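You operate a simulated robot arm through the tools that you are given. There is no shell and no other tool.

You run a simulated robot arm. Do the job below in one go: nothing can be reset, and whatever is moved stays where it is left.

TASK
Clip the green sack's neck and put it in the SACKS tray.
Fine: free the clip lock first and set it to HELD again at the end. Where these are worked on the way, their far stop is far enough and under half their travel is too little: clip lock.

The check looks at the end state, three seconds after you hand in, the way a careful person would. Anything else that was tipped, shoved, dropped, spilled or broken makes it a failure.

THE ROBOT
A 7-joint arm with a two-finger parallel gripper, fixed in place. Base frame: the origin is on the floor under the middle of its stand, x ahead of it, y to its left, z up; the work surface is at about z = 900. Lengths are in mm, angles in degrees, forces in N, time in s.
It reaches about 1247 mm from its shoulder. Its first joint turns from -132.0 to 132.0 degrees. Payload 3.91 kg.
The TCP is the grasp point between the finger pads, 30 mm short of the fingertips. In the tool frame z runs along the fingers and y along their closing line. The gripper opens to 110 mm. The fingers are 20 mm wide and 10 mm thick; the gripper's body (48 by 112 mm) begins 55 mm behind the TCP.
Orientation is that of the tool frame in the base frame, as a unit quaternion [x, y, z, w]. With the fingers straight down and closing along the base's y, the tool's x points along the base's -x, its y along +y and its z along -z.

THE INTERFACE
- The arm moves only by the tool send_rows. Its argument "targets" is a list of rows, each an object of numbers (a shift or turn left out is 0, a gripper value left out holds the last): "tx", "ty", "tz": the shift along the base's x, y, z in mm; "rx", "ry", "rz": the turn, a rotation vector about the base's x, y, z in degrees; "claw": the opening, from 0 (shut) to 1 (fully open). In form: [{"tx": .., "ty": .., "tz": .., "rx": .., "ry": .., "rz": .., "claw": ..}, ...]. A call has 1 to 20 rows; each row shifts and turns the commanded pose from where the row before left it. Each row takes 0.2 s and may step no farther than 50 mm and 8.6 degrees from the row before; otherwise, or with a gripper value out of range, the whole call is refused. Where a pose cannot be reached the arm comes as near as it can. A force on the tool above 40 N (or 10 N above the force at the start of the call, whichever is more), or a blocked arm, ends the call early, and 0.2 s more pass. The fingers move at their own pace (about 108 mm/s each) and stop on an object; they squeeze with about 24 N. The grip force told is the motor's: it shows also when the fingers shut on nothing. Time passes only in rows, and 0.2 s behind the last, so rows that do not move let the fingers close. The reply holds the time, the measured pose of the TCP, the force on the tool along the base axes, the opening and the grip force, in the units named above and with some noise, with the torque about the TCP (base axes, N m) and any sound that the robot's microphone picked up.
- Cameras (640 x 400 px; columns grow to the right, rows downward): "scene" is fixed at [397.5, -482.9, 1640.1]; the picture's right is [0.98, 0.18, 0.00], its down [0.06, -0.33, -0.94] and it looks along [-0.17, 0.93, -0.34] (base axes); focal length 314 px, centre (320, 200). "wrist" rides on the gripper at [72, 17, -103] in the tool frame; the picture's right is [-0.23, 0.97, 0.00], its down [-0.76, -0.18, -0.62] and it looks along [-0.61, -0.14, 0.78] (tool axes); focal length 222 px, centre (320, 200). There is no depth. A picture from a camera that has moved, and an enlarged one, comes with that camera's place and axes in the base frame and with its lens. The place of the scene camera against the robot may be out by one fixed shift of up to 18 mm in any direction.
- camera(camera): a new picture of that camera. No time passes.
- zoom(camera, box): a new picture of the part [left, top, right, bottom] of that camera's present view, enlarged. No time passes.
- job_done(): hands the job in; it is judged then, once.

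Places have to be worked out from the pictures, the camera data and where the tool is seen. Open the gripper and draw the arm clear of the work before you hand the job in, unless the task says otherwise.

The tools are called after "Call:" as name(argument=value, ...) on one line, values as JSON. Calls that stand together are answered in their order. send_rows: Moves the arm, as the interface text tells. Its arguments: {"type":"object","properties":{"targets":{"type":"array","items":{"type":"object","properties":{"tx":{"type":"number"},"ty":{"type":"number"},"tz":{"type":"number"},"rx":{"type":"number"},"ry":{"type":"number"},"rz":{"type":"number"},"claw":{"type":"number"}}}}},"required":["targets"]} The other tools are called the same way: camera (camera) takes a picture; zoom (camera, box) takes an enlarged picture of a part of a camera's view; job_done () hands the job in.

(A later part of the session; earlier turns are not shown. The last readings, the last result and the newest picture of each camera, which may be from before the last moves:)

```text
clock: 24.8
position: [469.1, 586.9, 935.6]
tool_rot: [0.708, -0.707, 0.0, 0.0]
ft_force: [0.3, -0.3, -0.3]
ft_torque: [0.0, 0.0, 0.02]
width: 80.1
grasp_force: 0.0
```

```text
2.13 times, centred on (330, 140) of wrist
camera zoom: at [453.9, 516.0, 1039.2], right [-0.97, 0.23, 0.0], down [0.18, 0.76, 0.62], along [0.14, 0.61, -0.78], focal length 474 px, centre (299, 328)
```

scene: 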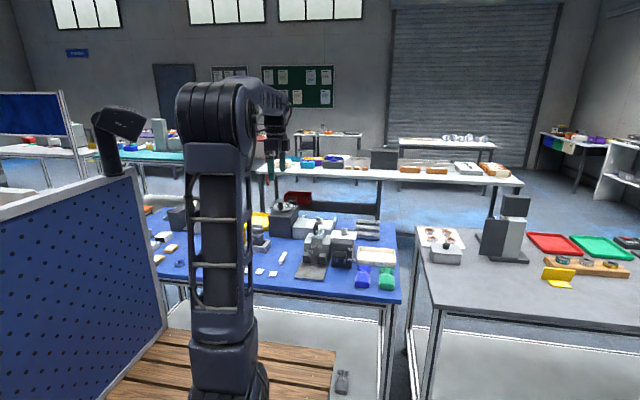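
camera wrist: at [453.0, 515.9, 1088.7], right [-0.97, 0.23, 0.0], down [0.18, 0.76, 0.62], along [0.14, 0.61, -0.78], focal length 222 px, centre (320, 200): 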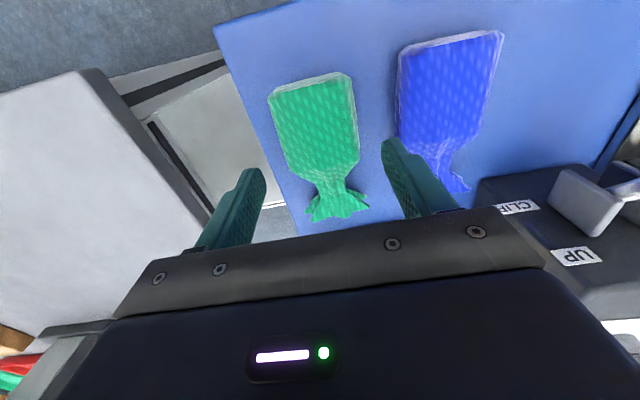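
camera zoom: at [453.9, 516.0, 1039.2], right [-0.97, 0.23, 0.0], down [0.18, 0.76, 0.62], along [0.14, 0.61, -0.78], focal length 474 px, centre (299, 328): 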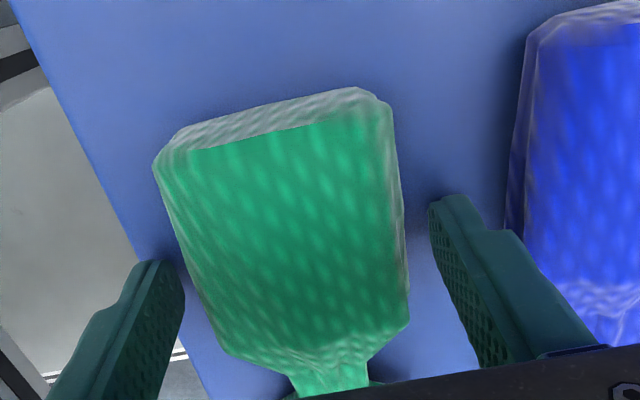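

Aligned; closing on the body now.

Call:
send_rows(targets=[{"claw": 0.0}, {"tx": 0}, {"tx": 0}])

Call:
zoom(camera="wrist", box=[180, 50, 480, 230])

```text
clock: 25.6
position: [470.9, 588.6, 935.9]
tool_rot: [0.707, -0.707, 0.0, 0.0]
ft_force: [-0.8, -0.2, -0.4]
ft_torque: [-0.01, -0.02, 0.02]
width: 54.0
grasp_force: 24.3
```

```text
2.13 times, centred on (330, 140) of wrist
camera zoom: at [454.1, 516.0, 1039.3], right [-0.97, 0.23, 0.0], down [0.18, 0.76, 0.62], along [0.14, 0.61, -0.78], focal length 474 px, centre (299, 328)
```

zoom: 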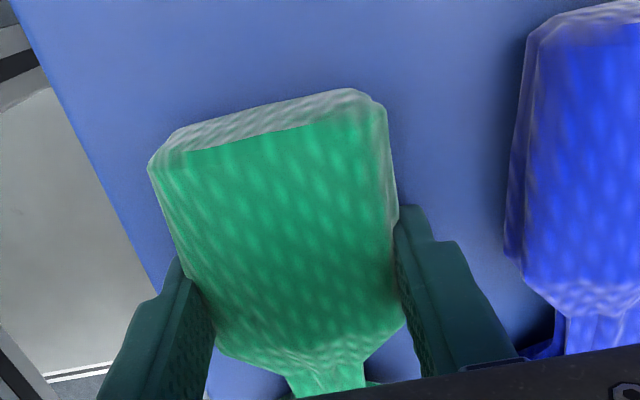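

Gripped at 54 mm. I check where the neck is relative to the gripper's middle.

Call:
zoom(camera="wrist", box=[280, 160, 380, 230])

Call:
zoom(camera="wrist", box=[230, 80, 390, 180])

```text
5.71 times, centred on (330, 195) of wrist
camera zoom: at [454.1, 516.0, 1039.3], right [-0.97, 0.23, 0.0], down [0.18, 0.76, 0.62], along [0.14, 0.61, -0.78], focal length 1269 px, centre (263, 229)
```

zoom: 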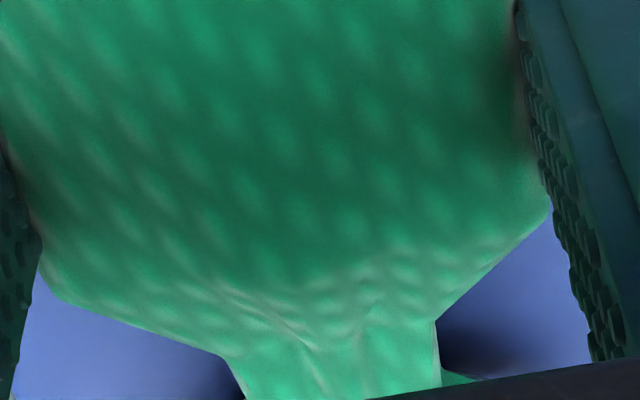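

```text
4.00 times, centred on (310, 130) of wrist
camera zoom: at [454.1, 516.0, 1039.3], right [-0.97, 0.23, 0.0], down [0.18, 0.76, 0.62], along [0.14, 0.61, -0.78], focal length 888 px, centre (360, 480)
```

zoom: 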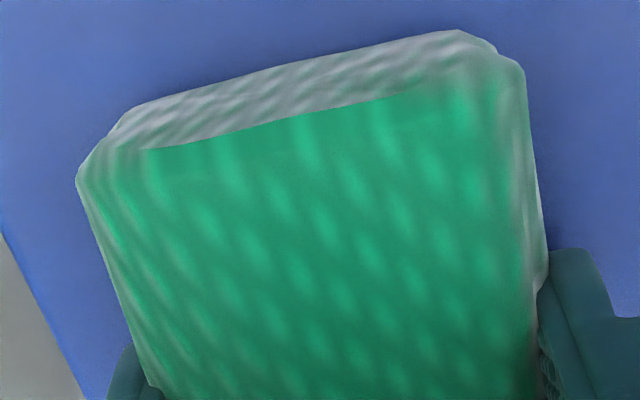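

The neck centre sits ~1.6 mm to +x of the tool centre and ~53.5 mm ahead in y. I lift the sack straight up and check the hold.

Call:
send_rows(targets=[{"tz": 15}, {"tz": 30}, {"tz": 40}, {"tz": 40}, {"tz": 40}, {"tx": 0}])

Call:
camera(camera="wrist")

Call:
zoom(camera="scene", box=[330, 180, 430, 255])

```text
clock: 27.0
position: [467.9, 587.1, 1099.7]
tool_rot: [0.707, -0.707, 0.0, 0.0]
ft_force: [0.0, 0.2, -1.9]
ft_torque: [0.01, -0.01, 0.01]
width: 53.7
grasp_force: 24.7
```

```text
taken
camera wrist: at [452.9, 516.5, 1203.7], right [-0.97, 0.23, 0.0], down [0.18, 0.76, 0.62], along [0.14, 0.61, -0.78], focal length 222 px, centre (320, 200)
```

wrist: 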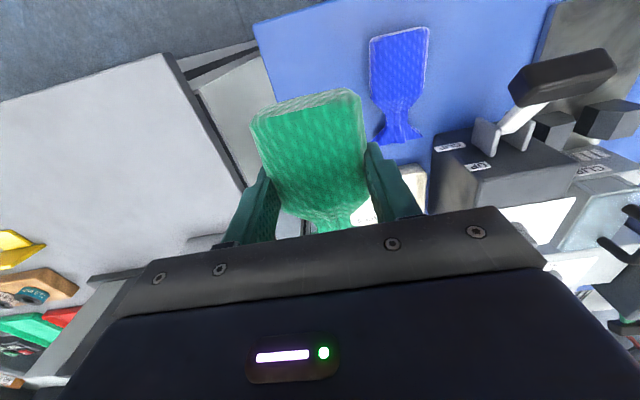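

```text
5.33 times, centred on (380, 218) of scene
camera zoom: at [397.5, -482.9, 1640.1], right [0.98, 0.18, 0.0], down [0.06, -0.33, -0.94], along [-0.17, 0.93, -0.34], focal length 1677 px, centre (0, 107)
```

zoom: 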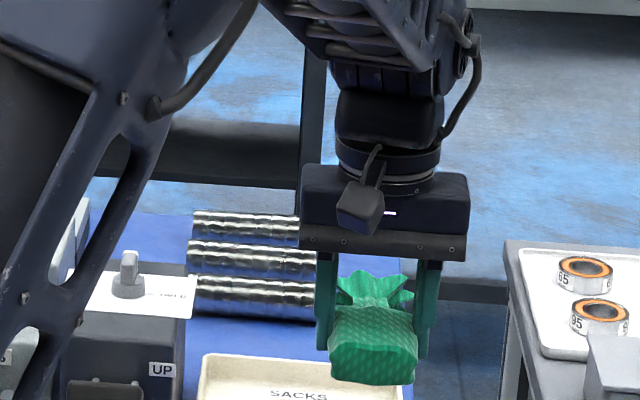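

Held firmly and level. Now I carry it over to the posts at height, then come down to just above post-top level.

Call:
send_rows(targets=[{"tx": -44.4, "ty": 6.8}, {"tx": -44.4, "ty": 6.8}, {"tx": -44.4, "ty": 6.8}, {"tx": -44.4, "ty": 6.8}, {"tx": -44.4, "ty": 6.7}, {"tx": -44.4, "ty": 6.7}, {"tx": -44.4, "ty": 6.7}, {"tz": -40}, {"tz": -40}, {"tz": -30}, {"tx": 0}])

Call:
camera(camera="wrist")

Call:
zoom(camera="scene", box=[280, 210, 380, 290])

```text
clock: 29.4
position: [159.3, 635.7, 989.7]
tool_rot: [0.707, -0.707, 0.0, 0.0]
ft_force: [0.0, 0.6, -1.9]
ft_torque: [0.01, 0.01, 0.0]
width: 53.8
grasp_force: 23.5
```

```text
taken
camera wrist: at [143.3, 563.7, 1092.7], right [-0.97, 0.23, 0.0], down [0.18, 0.76, 0.62], along [0.14, 0.61, -0.78], focal length 222 px, centre (320, 200)
```

wrist: 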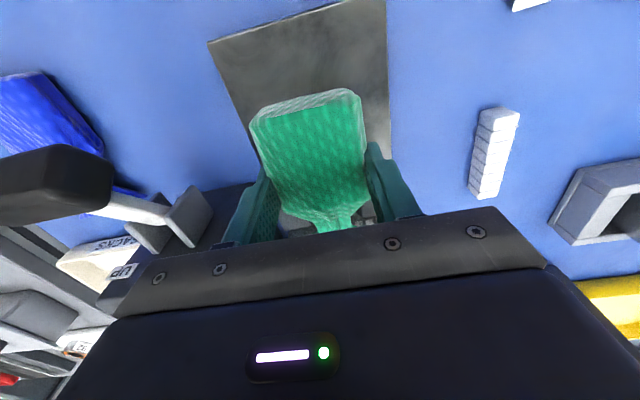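

```text
5.00 times, centred on (330, 250) of scene
camera zoom: at [397.5, -482.9, 1640.1], right [0.98, 0.18, 0.0], down [0.06, -0.33, -0.94], along [-0.17, 0.93, -0.34], focal length 1572 px, centre (270, -50)
```

zoom: 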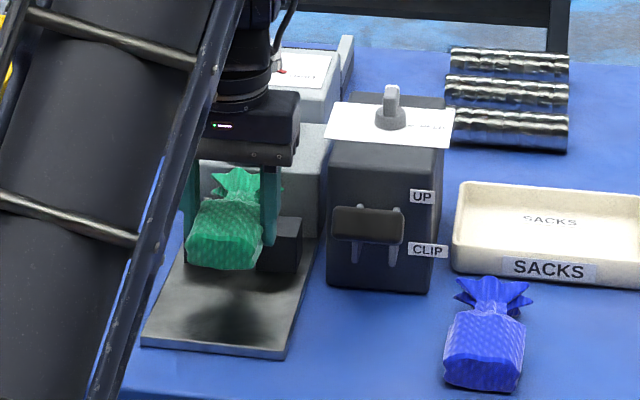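

Sack is above the plate with the neck over the gap. I lower in small steps, watching the forces.

Call:
send_rows(targets=[{"tz": -10}, {"tz": -10}, {"tz": -5}, {"tx": 0}])

Call:
zoom(camera="wrist", box=[270, 170, 390, 235])

```text
clock: 30.4
position: [158.7, 636.4, 964.5]
tool_rot: [0.707, -0.707, 0.0, 0.0]
ft_force: [-0.2, 0.0, -2.4]
ft_torque: [-0.03, 0.04, -0.01]
width: 53.7
grasp_force: 24.3
```

```text
5.33 times, centred on (330, 202) of wrist
camera zoom: at [142.7, 563.7, 1068.1], right [-0.97, 0.23, 0.0], down [0.18, 0.76, 0.62], along [0.14, 0.61, -0.78], focal length 1185 px, centre (267, 187)
```

zoom: 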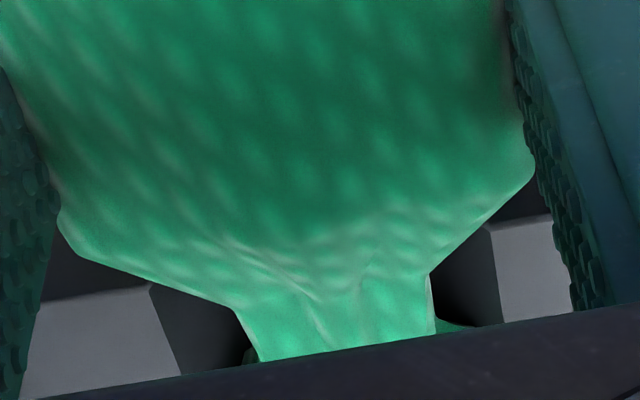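

Neck looks centred between the chamfers. Continue lowering.

Call:
send_rows(targets=[{"tz": -5}, {"tz": -5}, {"tx": 0}])

```text
clock: 31.2
position: [158.7, 634.5, 955.5]
tool_rot: [-0.707, 0.707, 0.0, 0.0]
ft_force: [0.5, -0.4, -1.9]
ft_torque: [-0.01, 0.0, -0.01]
width: 53.7
grasp_force: 23.9
```

Call:
send_rows(targets=[{"tz": -4}, {"tz": -4}, {"tx": 0}])

```text
clock: 32.0
position: [158.6, 634.7, 946.4]
tool_rot: [0.707, -0.707, 0.0, 0.0]
ft_force: [-0.7, -0.5, -1.8]
ft_torque: [0.0, -0.03, -0.02]
width: 53.8
grasp_force: 24.6
```

No contact yet; sack bottom should be about 5 mm above the plate. A little lower.

Call:
send_rows(targets=[{"tz": -2}, {"tz": -2}, {"tx": 0}])

Call:
zoom(camera="wrist", box=[270, 170, 390, 235])

Call:
zoom(camera="scene", box=[290, 230, 370, 290])

```text
clock: 32.8
position: [157.6, 635.3, 944.3]
tool_rot: [-0.707, 0.707, 0.002, 0.002]
ft_force: [0.3, 2.2, 27.4]
ft_torque: [0.14, -0.01, -0.27]
width: 54.1
grasp_force: 23.6
```

```text
5.33 times, centred on (330, 202) of wrist
camera zoom: at [142.4, 563.6, 1048.0], right [-0.97, 0.23, 0.0], down [0.18, 0.76, 0.63], along [0.14, 0.61, -0.78], focal length 1185 px, centre (267, 187)
```

zoom: 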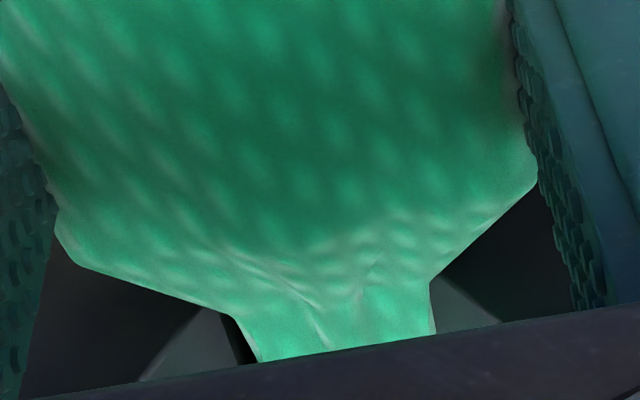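

```text
6.67 times, centred on (330, 260) of scene
camera zoom: at [397.5, -482.9, 1640.1], right [0.98, 0.18, 0.0], down [0.06, -0.33, -0.94], along [-0.17, 0.93, -0.34], focal length 2096 px, centre (253, -200)
```

zoom: 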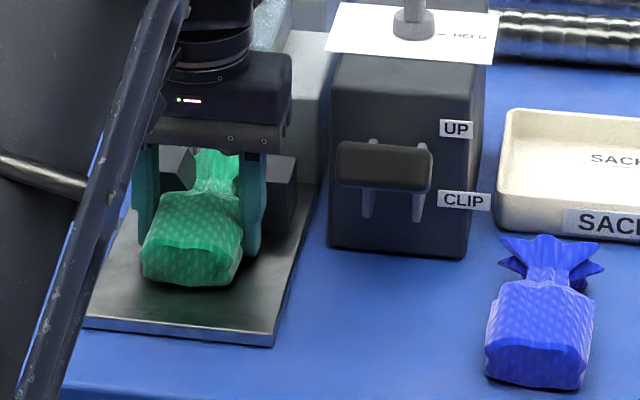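

The sack body rests on the plate (force under the TCP, small torque). I relieve 1 mm, open, and rise straight up.

Call:
send_rows(targets=[{"tz": 1}, {"claw": 0.7}, {"tx": 0}, {"tz": 20}, {"tz": 40}, {"tz": 40}, {"tx": 0}])

Call:
camera(camera="wrist")

Call:
zoom(camera="wrist", box=[240, 80, 400, 220])

Call:
zoom(camera="scene", box=[290, 230, 370, 290])

```text
clock: 34.4
position: [158.6, 636.5, 1043.5]
tool_rot: [0.707, -0.707, 0.0, 0.0]
ft_force: [-0.8, -0.3, 0.6]
ft_torque: [0.0, -0.03, -0.03]
width: 77.0
grasp_force: 0.0
```

```text
taken
camera wrist: at [142.8, 563.9, 1148.3], right [-0.97, 0.23, 0.0], down [0.18, 0.76, 0.62], along [0.14, 0.61, -0.78], focal length 222 px, centre (320, 200)
```

wrist: 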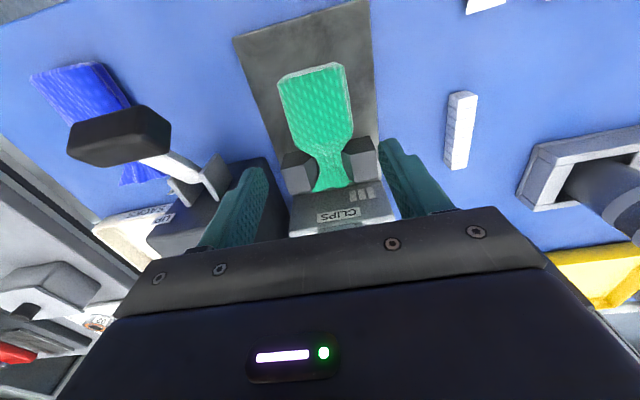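

```text
2.86 times, centred on (320, 150) of wrist
camera zoom: at [142.8, 563.9, 1148.3], right [-0.97, 0.23, 0.0], down [0.18, 0.76, 0.62], along [0.14, 0.61, -0.78], focal length 635 px, centre (320, 343)
```

zoom: 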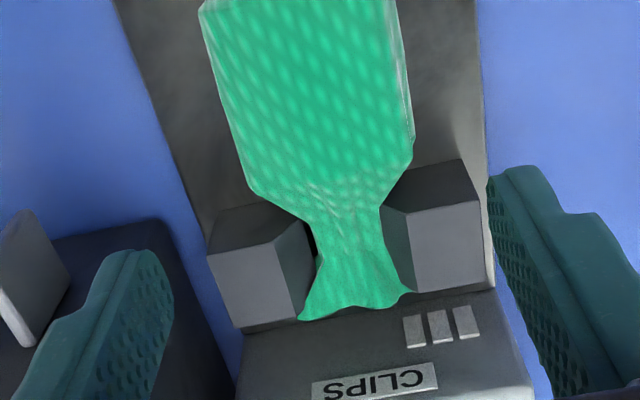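

```text
6.67 times, centred on (330, 260) of scene
camera zoom: at [397.5, -482.9, 1640.1], right [0.98, 0.18, 0.0], down [0.06, -0.33, -0.94], along [-0.17, 0.93, -0.34], focal length 2096 px, centre (253, -200)
```

zoom: 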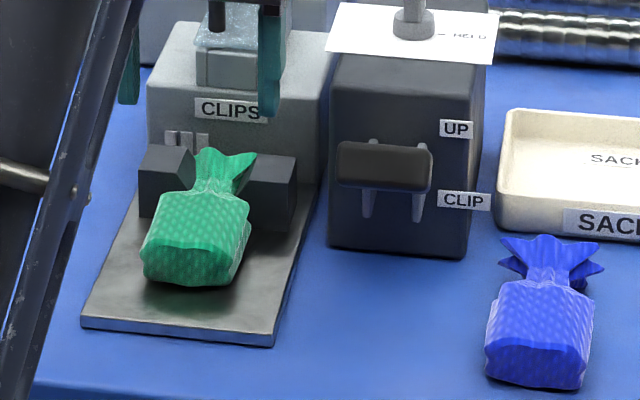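

The neck sits in the gap nicely. Now the lever: I go up and position the camera in front of the handle for a close look, with fingers closing.

Call:
send_rows(targets=[{"tz": 40, "claw": 0.3}, {"tz": 26}, {"tx": 36, "ty": -30}, {"tx": 36, "ty": -30}, {"tx": 38, "ty": -31}, {"tz": -30}, {"tx": 0}])

Call:
camera(camera="wrist")

Call:
zoom(camera="wrist", box=[220, 100, 420, 225])

Call:
zoom(camera="scene", box=[310, 210, 380, 275])

```text
clock: 36.0
position: [267.5, 544.1, 1080.1]
tool_rot: [-0.707, 0.707, 0.0, 0.0]
ft_force: [0.2, -0.2, -0.5]
ft_torque: [0.01, 0.02, -0.03]
width: 33.1
grasp_force: 0.1
```

```text
taken
camera wrist: at [251.8, 472.7, 1183.2], right [-0.97, 0.23, 0.0], down [0.18, 0.76, 0.62], along [0.14, 0.61, -0.78], focal length 222 px, centre (320, 200)
```

wrist: 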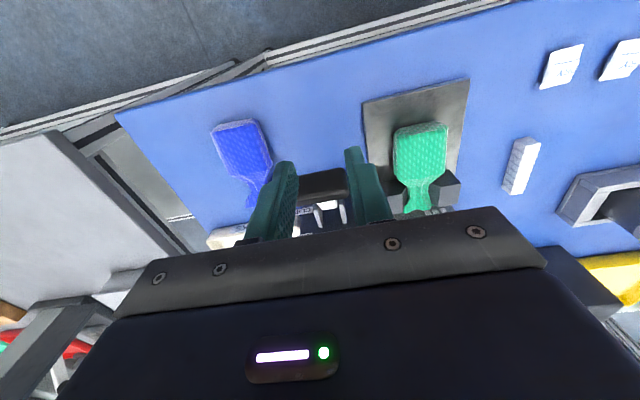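

```text
3.20 times, centred on (320, 162) of wrist
camera zoom: at [251.8, 472.7, 1183.2], right [-0.97, 0.23, 0.0], down [0.18, 0.76, 0.62], along [0.14, 0.61, -0.78], focal length 711 px, centre (320, 320)
```

zoom: 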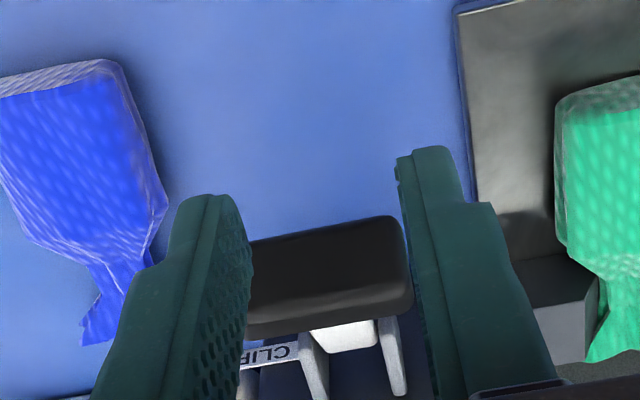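

```text
6.15 times, centred on (345, 242) of scene
camera zoom: at [397.5, -482.9, 1640.1], right [0.98, 0.18, 0.0], down [0.06, -0.33, -0.94], along [-0.17, 0.93, -0.34], focal length 1935 px, centre (166, -62)
```

zoom: 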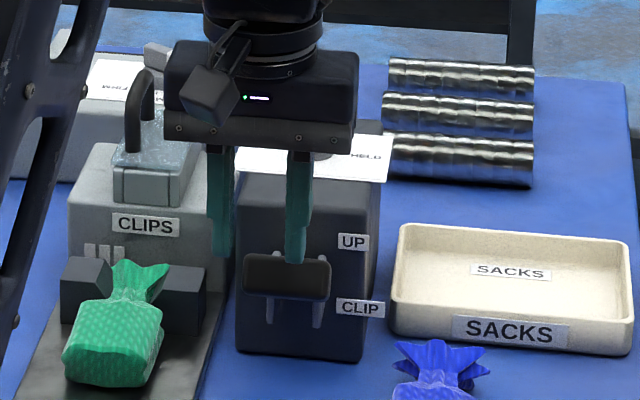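

Handle centre ≈ (282, 591, 1010), 58 mm wide. I close the fingers, move above the handle, and approach it from above.

Call:
send_rows(targets=[{"tx": 12.6, "claw": 0.0}, {"ty": 44}, {"tz": -10}, {"tx": 0}])

Call:
zoom(camera="scene", box=[310, 210, 380, 275])

Call:
zoom(camera="wrist", box=[220, 100, 420, 225])

```text
clock: 37.0
position: [281.9, 588.9, 1070.7]
tool_rot: [-0.707, 0.707, 0.0, 0.0]
ft_force: [0.3, 0.6, 0.7]
ft_torque: [0.03, -0.01, -0.01]
width: 0.3
grasp_force: 24.4
```

```text
6.15 times, centred on (345, 242) of scene
camera zoom: at [397.5, -482.9, 1640.1], right [0.98, 0.18, 0.0], down [0.06, -0.33, -0.94], along [-0.17, 0.93, -0.34], focal length 1935 px, centre (166, -62)
```

zoom: 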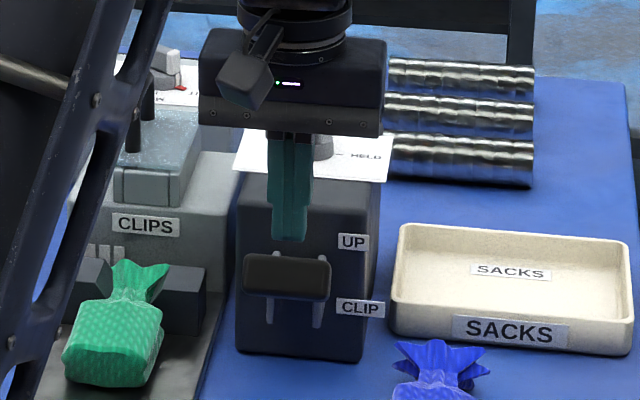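

```text
3.20 times, centred on (320, 162) of wrist
camera zoom: at [265.4, 516.5, 1174.1], right [-0.97, 0.23, 0.0], down [0.18, 0.76, 0.62], along [0.14, 0.61, -0.78], focal length 711 px, centre (320, 320)
```

zoom: 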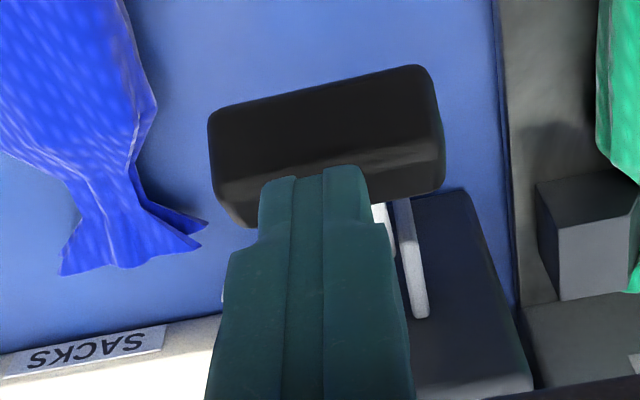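

The closed fingertips are right above the handle. I press down gently, tracking force.

Call:
send_rows(targets=[{"tz": -8}, {"tz": -6}, {"tx": 0}])

```text
clock: 37.8
position: [281.0, 587.2, 1056.0]
tool_rot: [-0.707, 0.707, 0.0, 0.0]
ft_force: [0.7, -2.6, 2.1]
ft_torque: [-0.06, 0.01, 0.0]
width: 0.2
grasp_force: 24.1
```

Light contact at tip z≈1026. I continue pushing along the lever's arc (down and slightly outward).

Call:
send_rows(targets=[{"tz": -5, "ty": -3}, {"tz": -5, "ty": -3}, {"tx": 0}])

Call:
zoom(camera="scene", box=[310, 210, 380, 275])

```text
clock: 38.6
position: [281.4, 581.8, 1046.3]
tool_rot: [-0.707, 0.707, 0.0, 0.0]
ft_force: [-0.4, 1.1, 0.6]
ft_torque: [0.0, 0.05, -0.03]
width: 0.0
grasp_force: 23.8
```

```text
6.15 times, centred on (345, 242) of scene
camera zoom: at [397.5, -482.9, 1640.1], right [0.98, 0.18, 0.0], down [0.06, -0.33, -0.94], along [-0.17, 0.93, -0.34], focal length 1935 px, centre (166, -62)
```

zoom: 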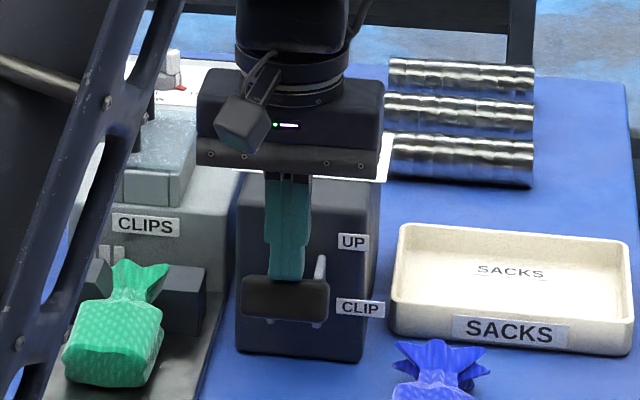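

The lever follows easily. I continue down the arc.

Call:
send_rows(targets=[{"tz": -6, "ty": -2}, {"tz": -6, "ty": -1.5}, {"tz": -6, "ty": -1}, {"tz": -6, "ty": -0.5}, {"tx": 0}])

Call:
zoom(camera="scene", box=[310, 210, 380, 275])

```text
clock: 39.8
position: [281.3, 577.8, 1021.1]
tool_rot: [-0.707, 0.708, 0.0, 0.001]
ft_force: [-0.3, 0.8, 1.7]
ft_torque: [0.02, 0.01, 0.04]
width: 0.0
grasp_force: 24.4
```

```text
6.15 times, centred on (345, 242) of scene
camera zoom: at [397.5, -482.9, 1640.1], right [0.98, 0.18, 0.0], down [0.06, -0.33, -0.94], along [-0.17, 0.93, -0.34], focal length 1935 px, centre (166, -62)
```

zoom: 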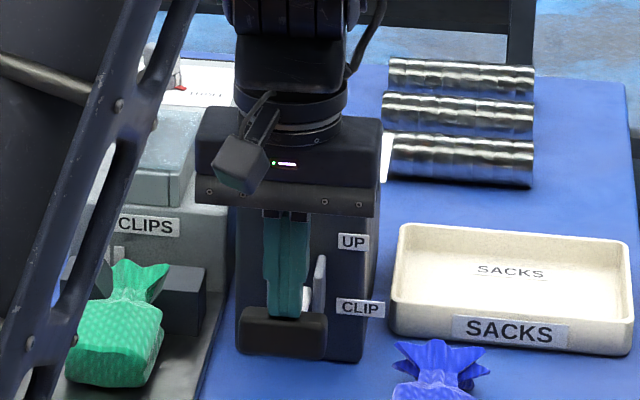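

Still following freely. Continue down to find the CLIP stop.

Call:
send_rows(targets=[{"tz": -6}, {"tz": -6}, {"tz": -6, "ty": 0.5}, {"tz": -6, "ty": 1}, {"tx": 0}])

Call:
zoom(camera="scene", box=[310, 210, 380, 275])

```text
clock: 41.0
position: [281.0, 579.2, 997.3]
tool_rot: [0.707, -0.707, -0.001, -0.001]
ft_force: [0.0, -0.7, 1.7]
ft_torque: [-0.04, 0.01, -0.03]
width: 0.0
grasp_force: 24.3
```

```text
6.15 times, centred on (345, 242) of scene
camera zoom: at [397.5, -482.9, 1640.1], right [0.98, 0.18, 0.0], down [0.06, -0.33, -0.94], along [-0.17, 0.93, -0.34], focal length 1935 px, centre (166, -62)
```

zoom: 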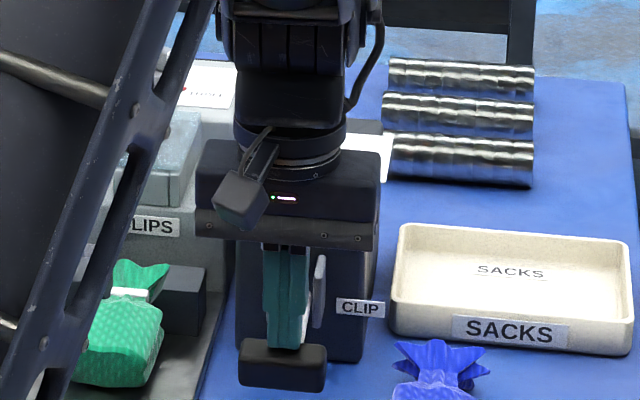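

A white clip band is visible on the neck now. I press on to the lever's end stop.

Call:
send_rows(targets=[{"tz": -5, "ty": 1}, {"tz": -5, "ty": 1.5}, {"tz": -4, "ty": 1.5}, {"tx": 0}])

Call:
zoom(camera="scene", box=[310, 210, 380, 275])

Call:
camera(camera="wrist")

```text
clock: 42.0
position: [282.2, 583.5, 985.8]
tool_rot: [-0.706, 0.708, 0.0, 0.001]
ft_force: [1.4, -9.1, 27.4]
ft_torque: [-0.12, 0.05, -0.04]
width: 0.0
grasp_force: 24.5
```

```text
6.15 times, centred on (345, 242) of scene
camera zoom: at [397.5, -482.9, 1640.1], right [0.98, 0.18, 0.0], down [0.06, -0.33, -0.94], along [-0.17, 0.93, -0.34], focal length 1935 px, centre (166, -62)
```

zoom: 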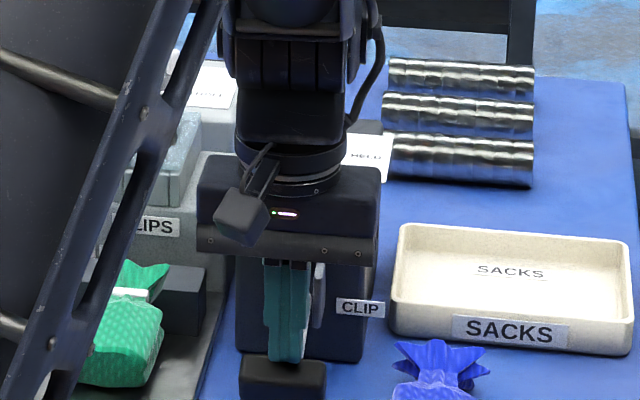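

```text
taken
camera wrist: at [265.5, 510.7, 1089.0], right [-0.97, 0.23, 0.0], down [0.18, 0.76, 0.62], along [0.14, 0.61, -0.78], focal length 222 px, centre (320, 200)
```

wrist: 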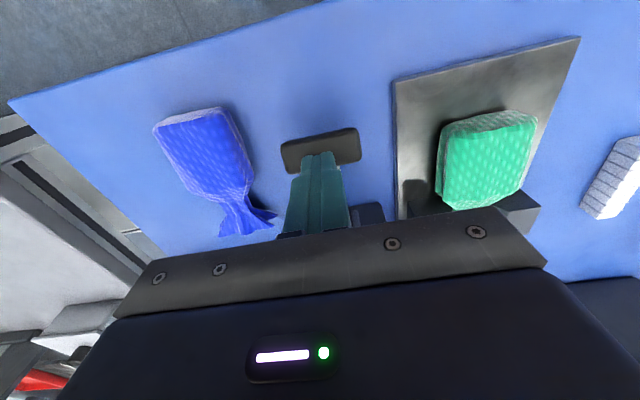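

The stop is reached (27 N). I back up to see whether the lever stays and how the clip looks.

Call:
send_rows(targets=[{"tz": 10, "ty": -2}, {"tz": 30, "ty": -3}, {"tz": 40}, {"tz": 40}, {"tx": 0}])

Call:
zoom(camera="scene", box=[290, 210, 380, 285])

Call:
camera(camera="wrist")

```text
clock: 43.2
position: [280.1, 577.1, 1103.0]
tool_rot: [0.707, -0.707, 0.0, 0.0]
ft_force: [-0.4, -0.6, -0.1]
ft_torque: [-0.02, -0.01, 0.0]
width: 0.1
grasp_force: 24.1
```

```text
5.33 times, centred on (335, 248) of scene
camera zoom: at [397.5, -482.9, 1640.1], right [0.98, 0.18, 0.0], down [0.06, -0.33, -0.94], along [-0.17, 0.93, -0.34], focal length 1677 px, centre (240, -53)
```

zoom: 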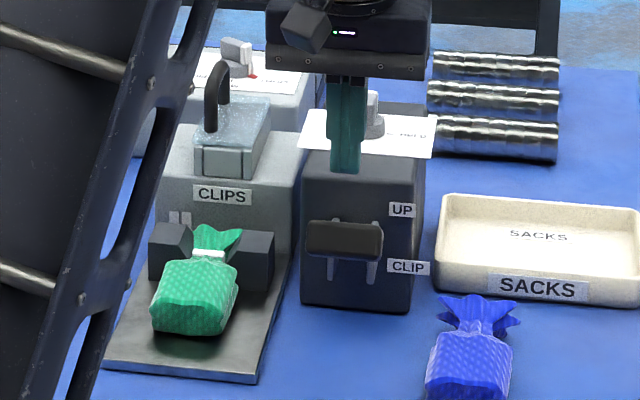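

```text
taken
camera wrist: at [265.0, 506.8, 1208.1], right [-0.97, 0.23, 0.0], down [0.18, 0.76, 0.62], along [0.14, 0.61, -0.78], focal length 222 px, centre (320, 200)
```

wrist: 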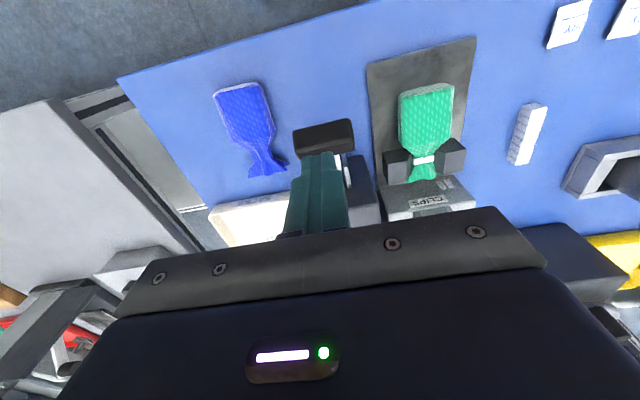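

The lever sprang back to UP, one clip is gone from the window, and a white clip is on the green neck. Now I go back over the sack, open, and look.

Call:
send_rows(targets=[{"tx": -40.8, "ty": 19.1}, {"tx": -40.8, "ty": 19.2}, {"tx": -41, "ty": 19.2, "claw": 0.73}, {"tz": -40}, {"tz": -20}, {"tx": 0}])

Call:
camera(camera="wrist")

Call:
zoom(camera="wrist", box=[240, 60, 400, 200])

```text
clock: 44.6
position: [158.7, 635.8, 1043.4]
tool_rot: [-0.707, 0.707, 0.0, 0.0]
ft_force: [0.6, 0.5, 0.3]
ft_torque: [0.0, -0.01, -0.01]
width: 80.4
grasp_force: 0.1
```

```text
taken
camera wrist: at [142.4, 563.6, 1147.6], right [-0.97, 0.23, 0.0], down [0.18, 0.76, 0.62], along [0.14, 0.61, -0.78], focal length 222 px, centre (320, 200)
```

wrist: 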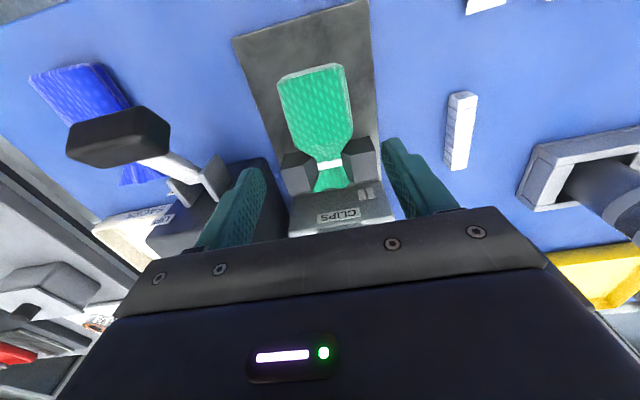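

```text
2.86 times, centred on (320, 130) of wrist
camera zoom: at [142.4, 563.6, 1147.6], right [-0.97, 0.23, 0.0], down [0.18, 0.76, 0.62], along [0.14, 0.61, -0.78], focal length 635 px, centre (320, 400)
```

zoom: 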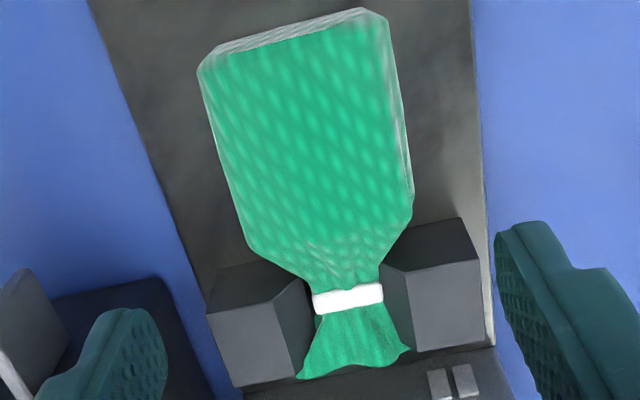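

The clip sits on the neck. I descend to the same grasp, close, and lift straight up slowly.

Call:
send_rows(targets=[{"tz": -40}, {"tz": -40}, {"tz": -20}, {"tx": 0}, {"claw": 0.0}, {"tx": 0}, {"tx": 0}])

Call:
zoom(camera="wrist", box=[200, 60, 440, 220])

```text
clock: 46.2
position: [158.4, 635.0, 944.1]
tool_rot: [-0.707, 0.707, 0.0, 0.0]
ft_force: [0.2, 0.2, 0.6]
ft_torque: [-0.01, -0.04, 0.02]
width: 53.8
grasp_force: 23.7
```

```text
2.50 times, centred on (320, 140) of wrist
camera zoom: at [142.1, 563.3, 1048.0], right [-0.97, 0.23, 0.0], down [0.18, 0.76, 0.62], along [0.14, 0.61, -0.78], focal length 555 px, centre (320, 350)
```

zoom: 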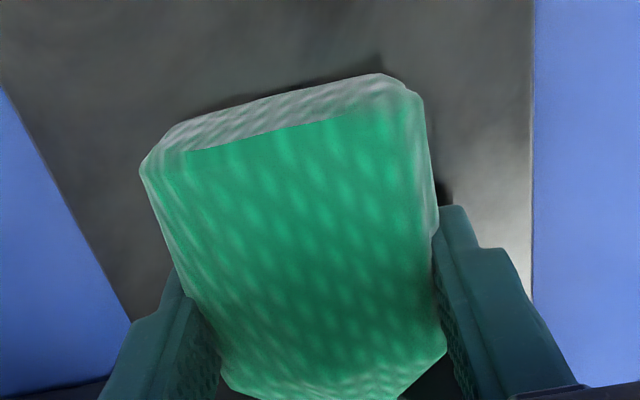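

Gripped at 53.8 mm. Lifting straight up.

Call:
send_rows(targets=[{"tz": 10}, {"tz": 15}, {"tz": 25}, {"tz": 35}, {"tz": 35}, {"tz": 36}, {"tx": 0}])

Call:
camera(camera="wrist")

Call:
zoom(camera="scene", box=[280, 190, 420, 290])

```text
clock: 47.8
position: [159.0, 635.5, 1100.7]
tool_rot: [-0.706, 0.708, 0.0, 0.0]
ft_force: [0.9, 0.0, -1.4]
ft_torque: [0.0, 0.0, 0.03]
width: 53.7
grasp_force: 24.1
```

```text
taken
camera wrist: at [143.1, 563.9, 1204.1], right [-0.97, 0.23, 0.0], down [0.18, 0.76, 0.62], along [0.14, 0.61, -0.78], focal length 222 px, centre (320, 200)
```

wrist: 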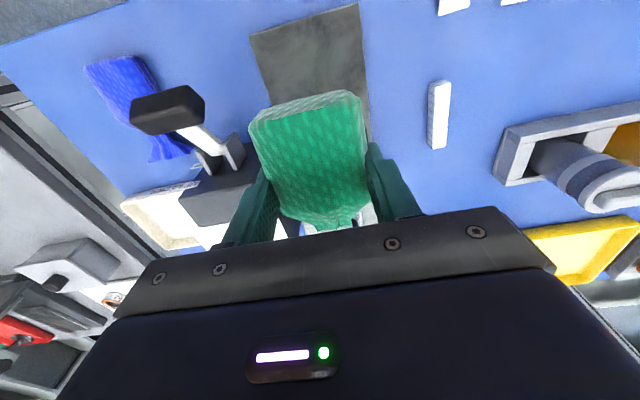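

```text
4.00 times, centred on (350, 240) of scene
camera zoom: at [397.5, -482.9, 1640.1], right [0.98, 0.18, 0.0], down [0.06, -0.33, -0.94], along [-0.17, 0.93, -0.34], focal length 1258 px, centre (200, 40)
```

zoom: 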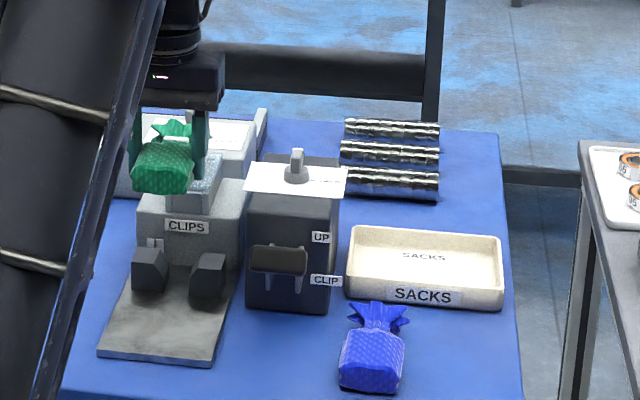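

Sack lifted cleanly. The tray is ~168 (x) × 118 (y) outside, centred about (423, 768); the sack is ~128 mm long, so it should lie along x. I carry it clear of the machine first, then try turning the tool +90° so that the camera stays on the +x side, away from the lock knob.

Call:
send_rows(targets=[{"tx": 41, "ty": -5, "tz": 5}, {"tx": 41, "ty": -5, "tz": 5}, {"tx": 41, "ty": -5}, {"tx": 41, "ty": -5}, {"tx": 41, "ty": -5}, {"tx": 42, "ty": -5}, {"tx": 42, "ty": -5}, {"rz": 8}, {"rz": 8}, {"rz": 8}, {"tx": 0}])

```text
clock: 50.2
position: [447.3, 600.9, 1109.1]
tool_rot: [0.839, -0.545, 0.001, 0.001]
ft_force: [-1.1, 1.2, -1.3]
ft_torque: [0.03, 0.0, -0.03]
width: 53.7
grasp_force: 24.6
```

The turn works. Continue the remaining 66°.

Call:
send_rows(targets=[{"rz": 8.25}, {"rz": 8.25}, {"rz": 8.25}, {"rz": 8.25}, {"tx": 0}])

```text
clock: 51.4
position: [448.5, 601.1, 1110.9]
tool_rot: [0.959, -0.284, 0.0, 0.0]
ft_force: [0.3, 0.1, -2.4]
ft_torque: [0.0, 0.04, -0.03]
width: 54.2
grasp_force: 24.5
```

Call:
send_rows(targets=[{"rz": 8.25}, {"rz": 8.25}, {"rz": 8.25}, {"rz": 8.25}, {"tx": 0}])

Call:
camera(camera="wrist")

Call:
camera(camera="scene")

```text
clock: 52.6
position: [447.3, 600.4, 1109.7]
tool_rot: [1.0, 0.0, 0.0, 0.0]
ft_force: [0.4, -0.2, -1.1]
ft_torque: [0.01, 0.01, -0.01]
width: 53.6
grasp_force: 24.0
```

```text
taken
camera wrist: at [521.1, 584.3, 1213.9], right [-0.23, -0.97, 0.0], down [-0.76, 0.18, 0.62], along [-0.61, 0.14, -0.78], focal length 222 px, centre (320, 200)
```

wrist: 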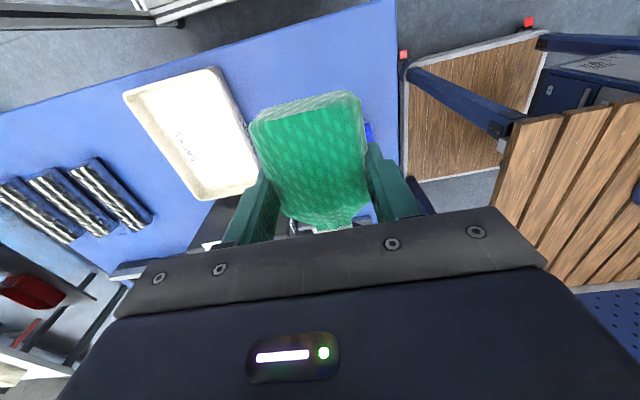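

```text
taken
```

scene: 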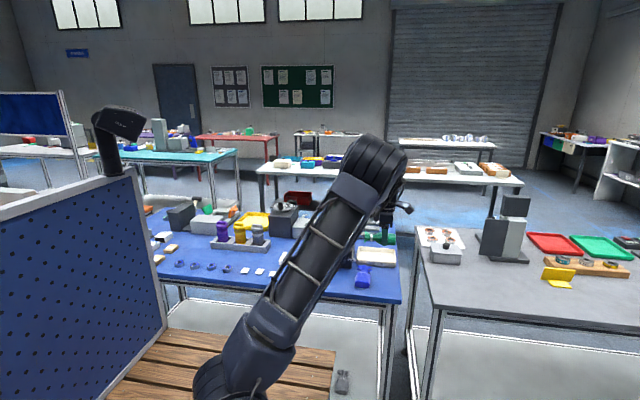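

Yaw is 180° now and the tray is visible. I enlarge it to measure its inside.

Call:
zoom(camera="wrist", box=[110, 50, 290, 210])

```text
2.50 times, centred on (200, 130) of wrist
camera zoom: at [521.1, 584.3, 1213.9], right [-0.23, -0.97, 0.0], down [-0.76, 0.18, 0.62], along [-0.61, 0.14, -0.78], focal length 555 px, centre (620, 375)
```

zoom: 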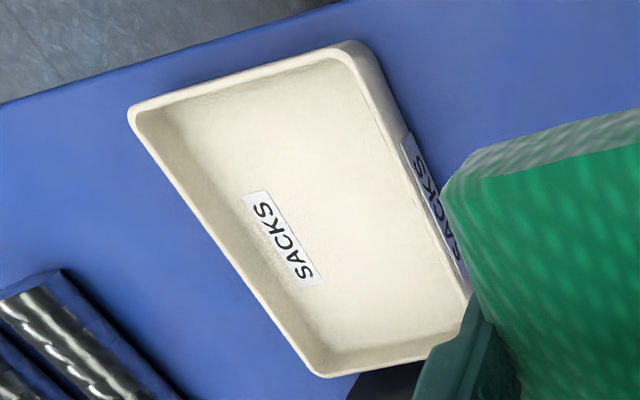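

Tray outside spans x≈342–510, y≈708–827, rim z≈926. I'll put the sack lengthwise along x with TCP at about (452.5, 768). Moving over and descending partway.

Call:
send_rows(targets=[{"tx": 1, "ty": 42}, {"tx": 1, "ty": 42}, {"tx": 1, "ty": 42}, {"tx": 1.2, "ty": 41.5}, {"tz": -40}, {"tz": -40}, {"tz": -30}, {"tx": 0}])

Call:
camera(camera="wrist")

Call:
zoom(camera="scene", box=[330, 200, 430, 275])

```text
clock: 54.4
position: [451.5, 767.7, 1001.4]
tool_rot: [1.0, -0.001, 0.0, -0.001]
ft_force: [1.3, 0.1, -1.8]
ft_torque: [0.04, -0.02, -0.03]
width: 53.5
grasp_force: 23.8
```

```text
taken
camera wrist: at [524.5, 751.6, 1104.0], right [-0.23, -0.97, 0.0], down [-0.76, 0.18, 0.62], along [-0.61, 0.14, -0.78], focal length 222 px, centre (320, 200)
```

wrist: 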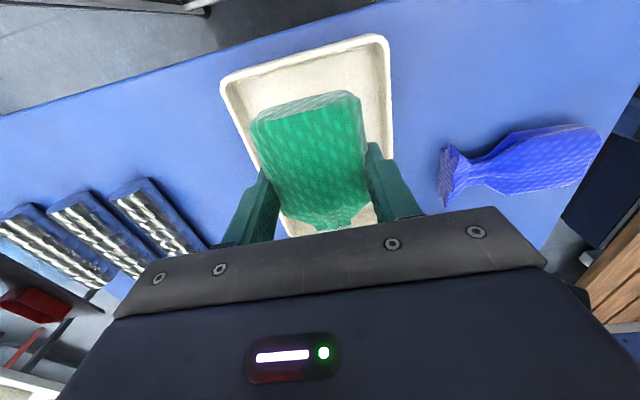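

```text
5.33 times, centred on (380, 238) of scene
camera zoom: at [397.5, -482.9, 1640.1], right [0.98, 0.18, 0.0], down [0.06, -0.33, -0.94], along [-0.17, 0.93, -0.34], focal length 1677 px, centre (0, 0)
```

zoom: 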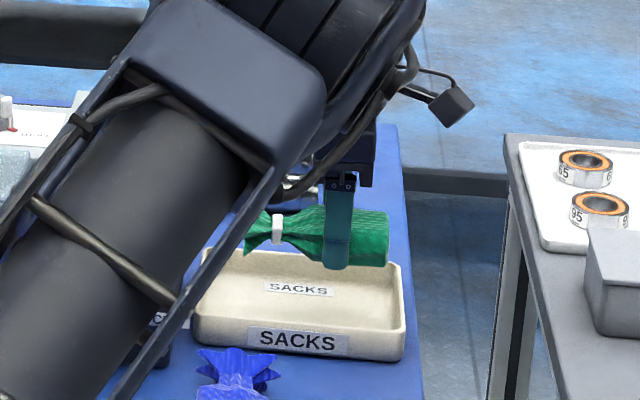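

The sack is centred over the tray with margins at both ends. I lower it further in steps.

Call:
send_rows(targets=[{"tz": -20}, {"tz": -20}, {"tz": -10}, {"tz": -4}, {"tx": 0}])

Call:
zoom(camera="wrist", box=[200, 20, 440, 230])

Call:
zoom(camera="scene", box=[340, 220, 420, 280])

```text
clock: 55.6
position: [451.3, 766.8, 944.8]
tool_rot: [1.0, 0.001, 0.0, 0.001]
ft_force: [0.9, 0.3, -1.6]
ft_torque: [-0.02, 0.02, 0.0]
width: 53.8
grasp_force: 23.9
```

```text
1.90 times, centred on (320, 125) of wrist
camera zoom: at [524.9, 751.7, 1049.9], right [-0.23, -0.97, 0.0], down [-0.76, 0.18, 0.62], along [-0.61, 0.14, -0.78], focal length 423 px, centre (320, 343)
```

zoom: 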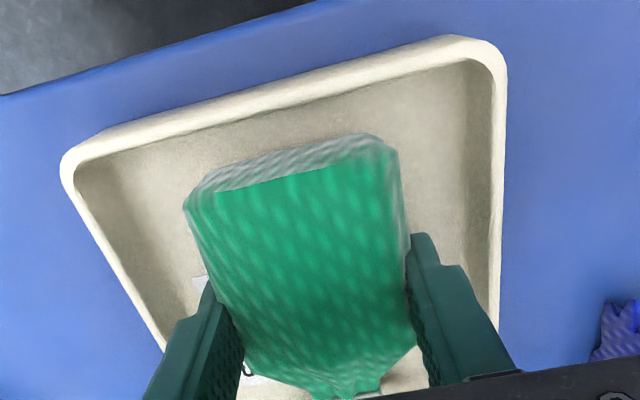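

```text
6.67 times, centred on (380, 250) of scene
camera zoom: at [397.5, -482.9, 1640.1], right [0.98, 0.18, 0.0], down [0.06, -0.33, -0.94], along [-0.17, 0.93, -0.34], focal length 2096 px, centre (-80, -133)
```

zoom: 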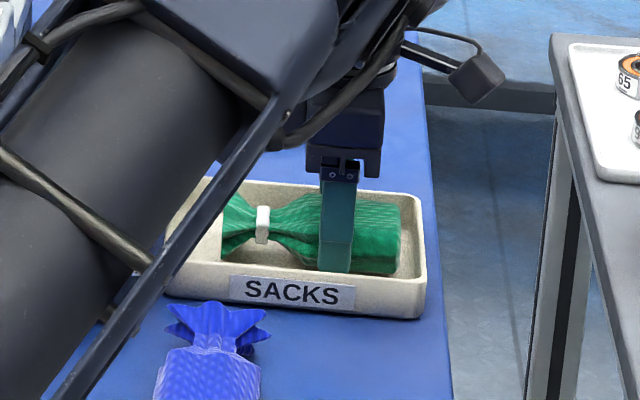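

The sack is inside the tray, a few mm above its floor. Lower gently to contact.

Call:
send_rows(targets=[{"tz": -2}, {"tz": -2}, {"tx": 0}])

```text
clock: 56.4
position: [451.1, 767.7, 941.7]
tool_rot: [1.0, 0.0, 0.0, 0.0]
ft_force: [0.4, 0.9, -1.7]
ft_torque: [-0.01, 0.06, 0.02]
width: 53.9
grasp_force: 24.1
```

Call:
send_rows(targets=[{"tz": -1}, {"tz": -1}, {"tx": 0}])

```text
clock: 57.2
position: [452.6, 766.9, 939.6]
tool_rot: [1.0, 0.0, 0.0, -0.001]
ft_force: [-0.7, 0.3, -2.5]
ft_torque: [0.01, 0.04, 0.01]
width: 54.0
grasp_force: 24.0
```

Call:
send_rows(targets=[{"tz": -1}, {"tz": -1}, {"tx": 0}])

```text
clock: 58.0
position: [453.0, 767.0, 938.4]
tool_rot: [1.0, 0.0, 0.0, 0.0]
ft_force: [-0.6, -1.6, 9.4]
ft_torque: [-0.35, -0.08, -0.06]
width: 53.8
grasp_force: 24.5
```

Contact with the tray floor (9 N). I open a little and rise straight up.

Call:
send_rows(targets=[{"claw": 0.62}, {"tx": 0}, {"tz": 10}, {"tz": 25}, {"tz": 40}, {"tz": 40}, {"tz": 40}, {"tx": 0}])

Call:
camera(camera="wrist")

Call:
zoom(camera="scene", box=[340, 220, 420, 280])

```text
clock: 59.8
position: [451.1, 767.3, 1091.8]
tool_rot: [1.0, 0.0, -0.001, -0.001]
ft_force: [0.0, -0.4, 0.1]
ft_torque: [-0.01, -0.01, -0.02]
width: 68.3
grasp_force: 0.1
```

```text
taken
camera wrist: at [524.8, 751.1, 1196.7], right [-0.23, -0.97, 0.0], down [-0.76, 0.18, 0.62], along [-0.61, 0.14, -0.78], focal length 222 px, centre (320, 200)
```

wrist: 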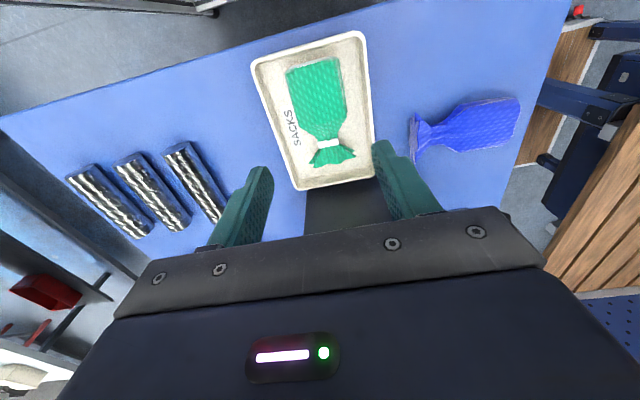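

```text
6.67 times, centred on (380, 250) of scene
camera zoom: at [397.5, -482.9, 1640.1], right [0.98, 0.18, 0.0], down [0.06, -0.33, -0.94], along [-0.17, 0.93, -0.34], focal length 2096 px, centre (-80, -133)
```

zoom: 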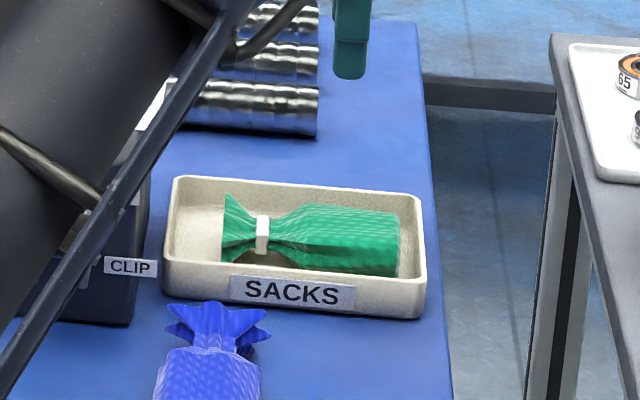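

The clipped green sack lies in the tray. Now I go back to the lock: rise a little, turn the tool back to the 90° orientation and move over the knob.

Call:
send_rows(targets=[{"tz": 25, "rz": -8.2, "claw": 0.45}, {"rz": -8.2}, {"rz": -8.2}, {"rz": -8.2}, {"rz": -8.2}, {"rz": -8.2}, {"rz": -8.2}, {"rz": -8.2}, {"rz": -8.2}, {"rz": -8.2}, {"rz": -8.0}, {"tx": -43, "ty": -4.5}, {"tx": -43, "ty": -4.5}, {"tx": -43, "ty": -4.5}, {"tx": -42.7, "ty": -4.3}, {"tx": 0}])

Call:
camera(camera="wrist")

Call:
zoom(camera="scene", box=[310, 190, 390, 260])

```text
clock: 63.2
position: [281.4, 749.4, 1116.9]
tool_rot: [-0.707, 0.708, 0.0, 0.0]
ft_force: [0.0, 0.7, 0.3]
ft_torque: [0.0, 0.0, 0.02]
width: 49.6
grasp_force: 0.1
```

```text
taken
camera wrist: at [265.4, 678.1, 1220.6], right [-0.97, 0.23, 0.0], down [0.18, 0.76, 0.62], along [0.14, 0.61, -0.78], focal length 222 px, centre (320, 200)
```

wrist: 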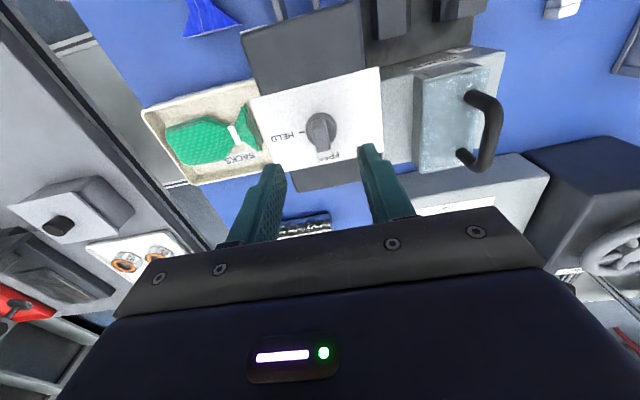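

```text
5.71 times, centred on (350, 225) of scene
camera zoom: at [397.5, -482.9, 1640.1], right [0.98, 0.18, 0.0], down [0.06, -0.33, -0.94], along [-0.17, 0.93, -0.34], focal length 1797 px, centre (149, 57)
```

zoom: 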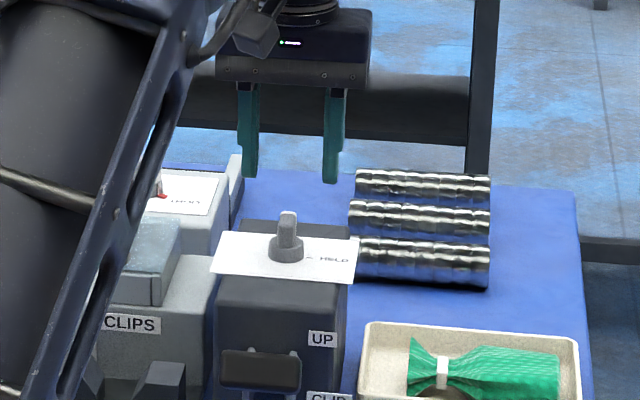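

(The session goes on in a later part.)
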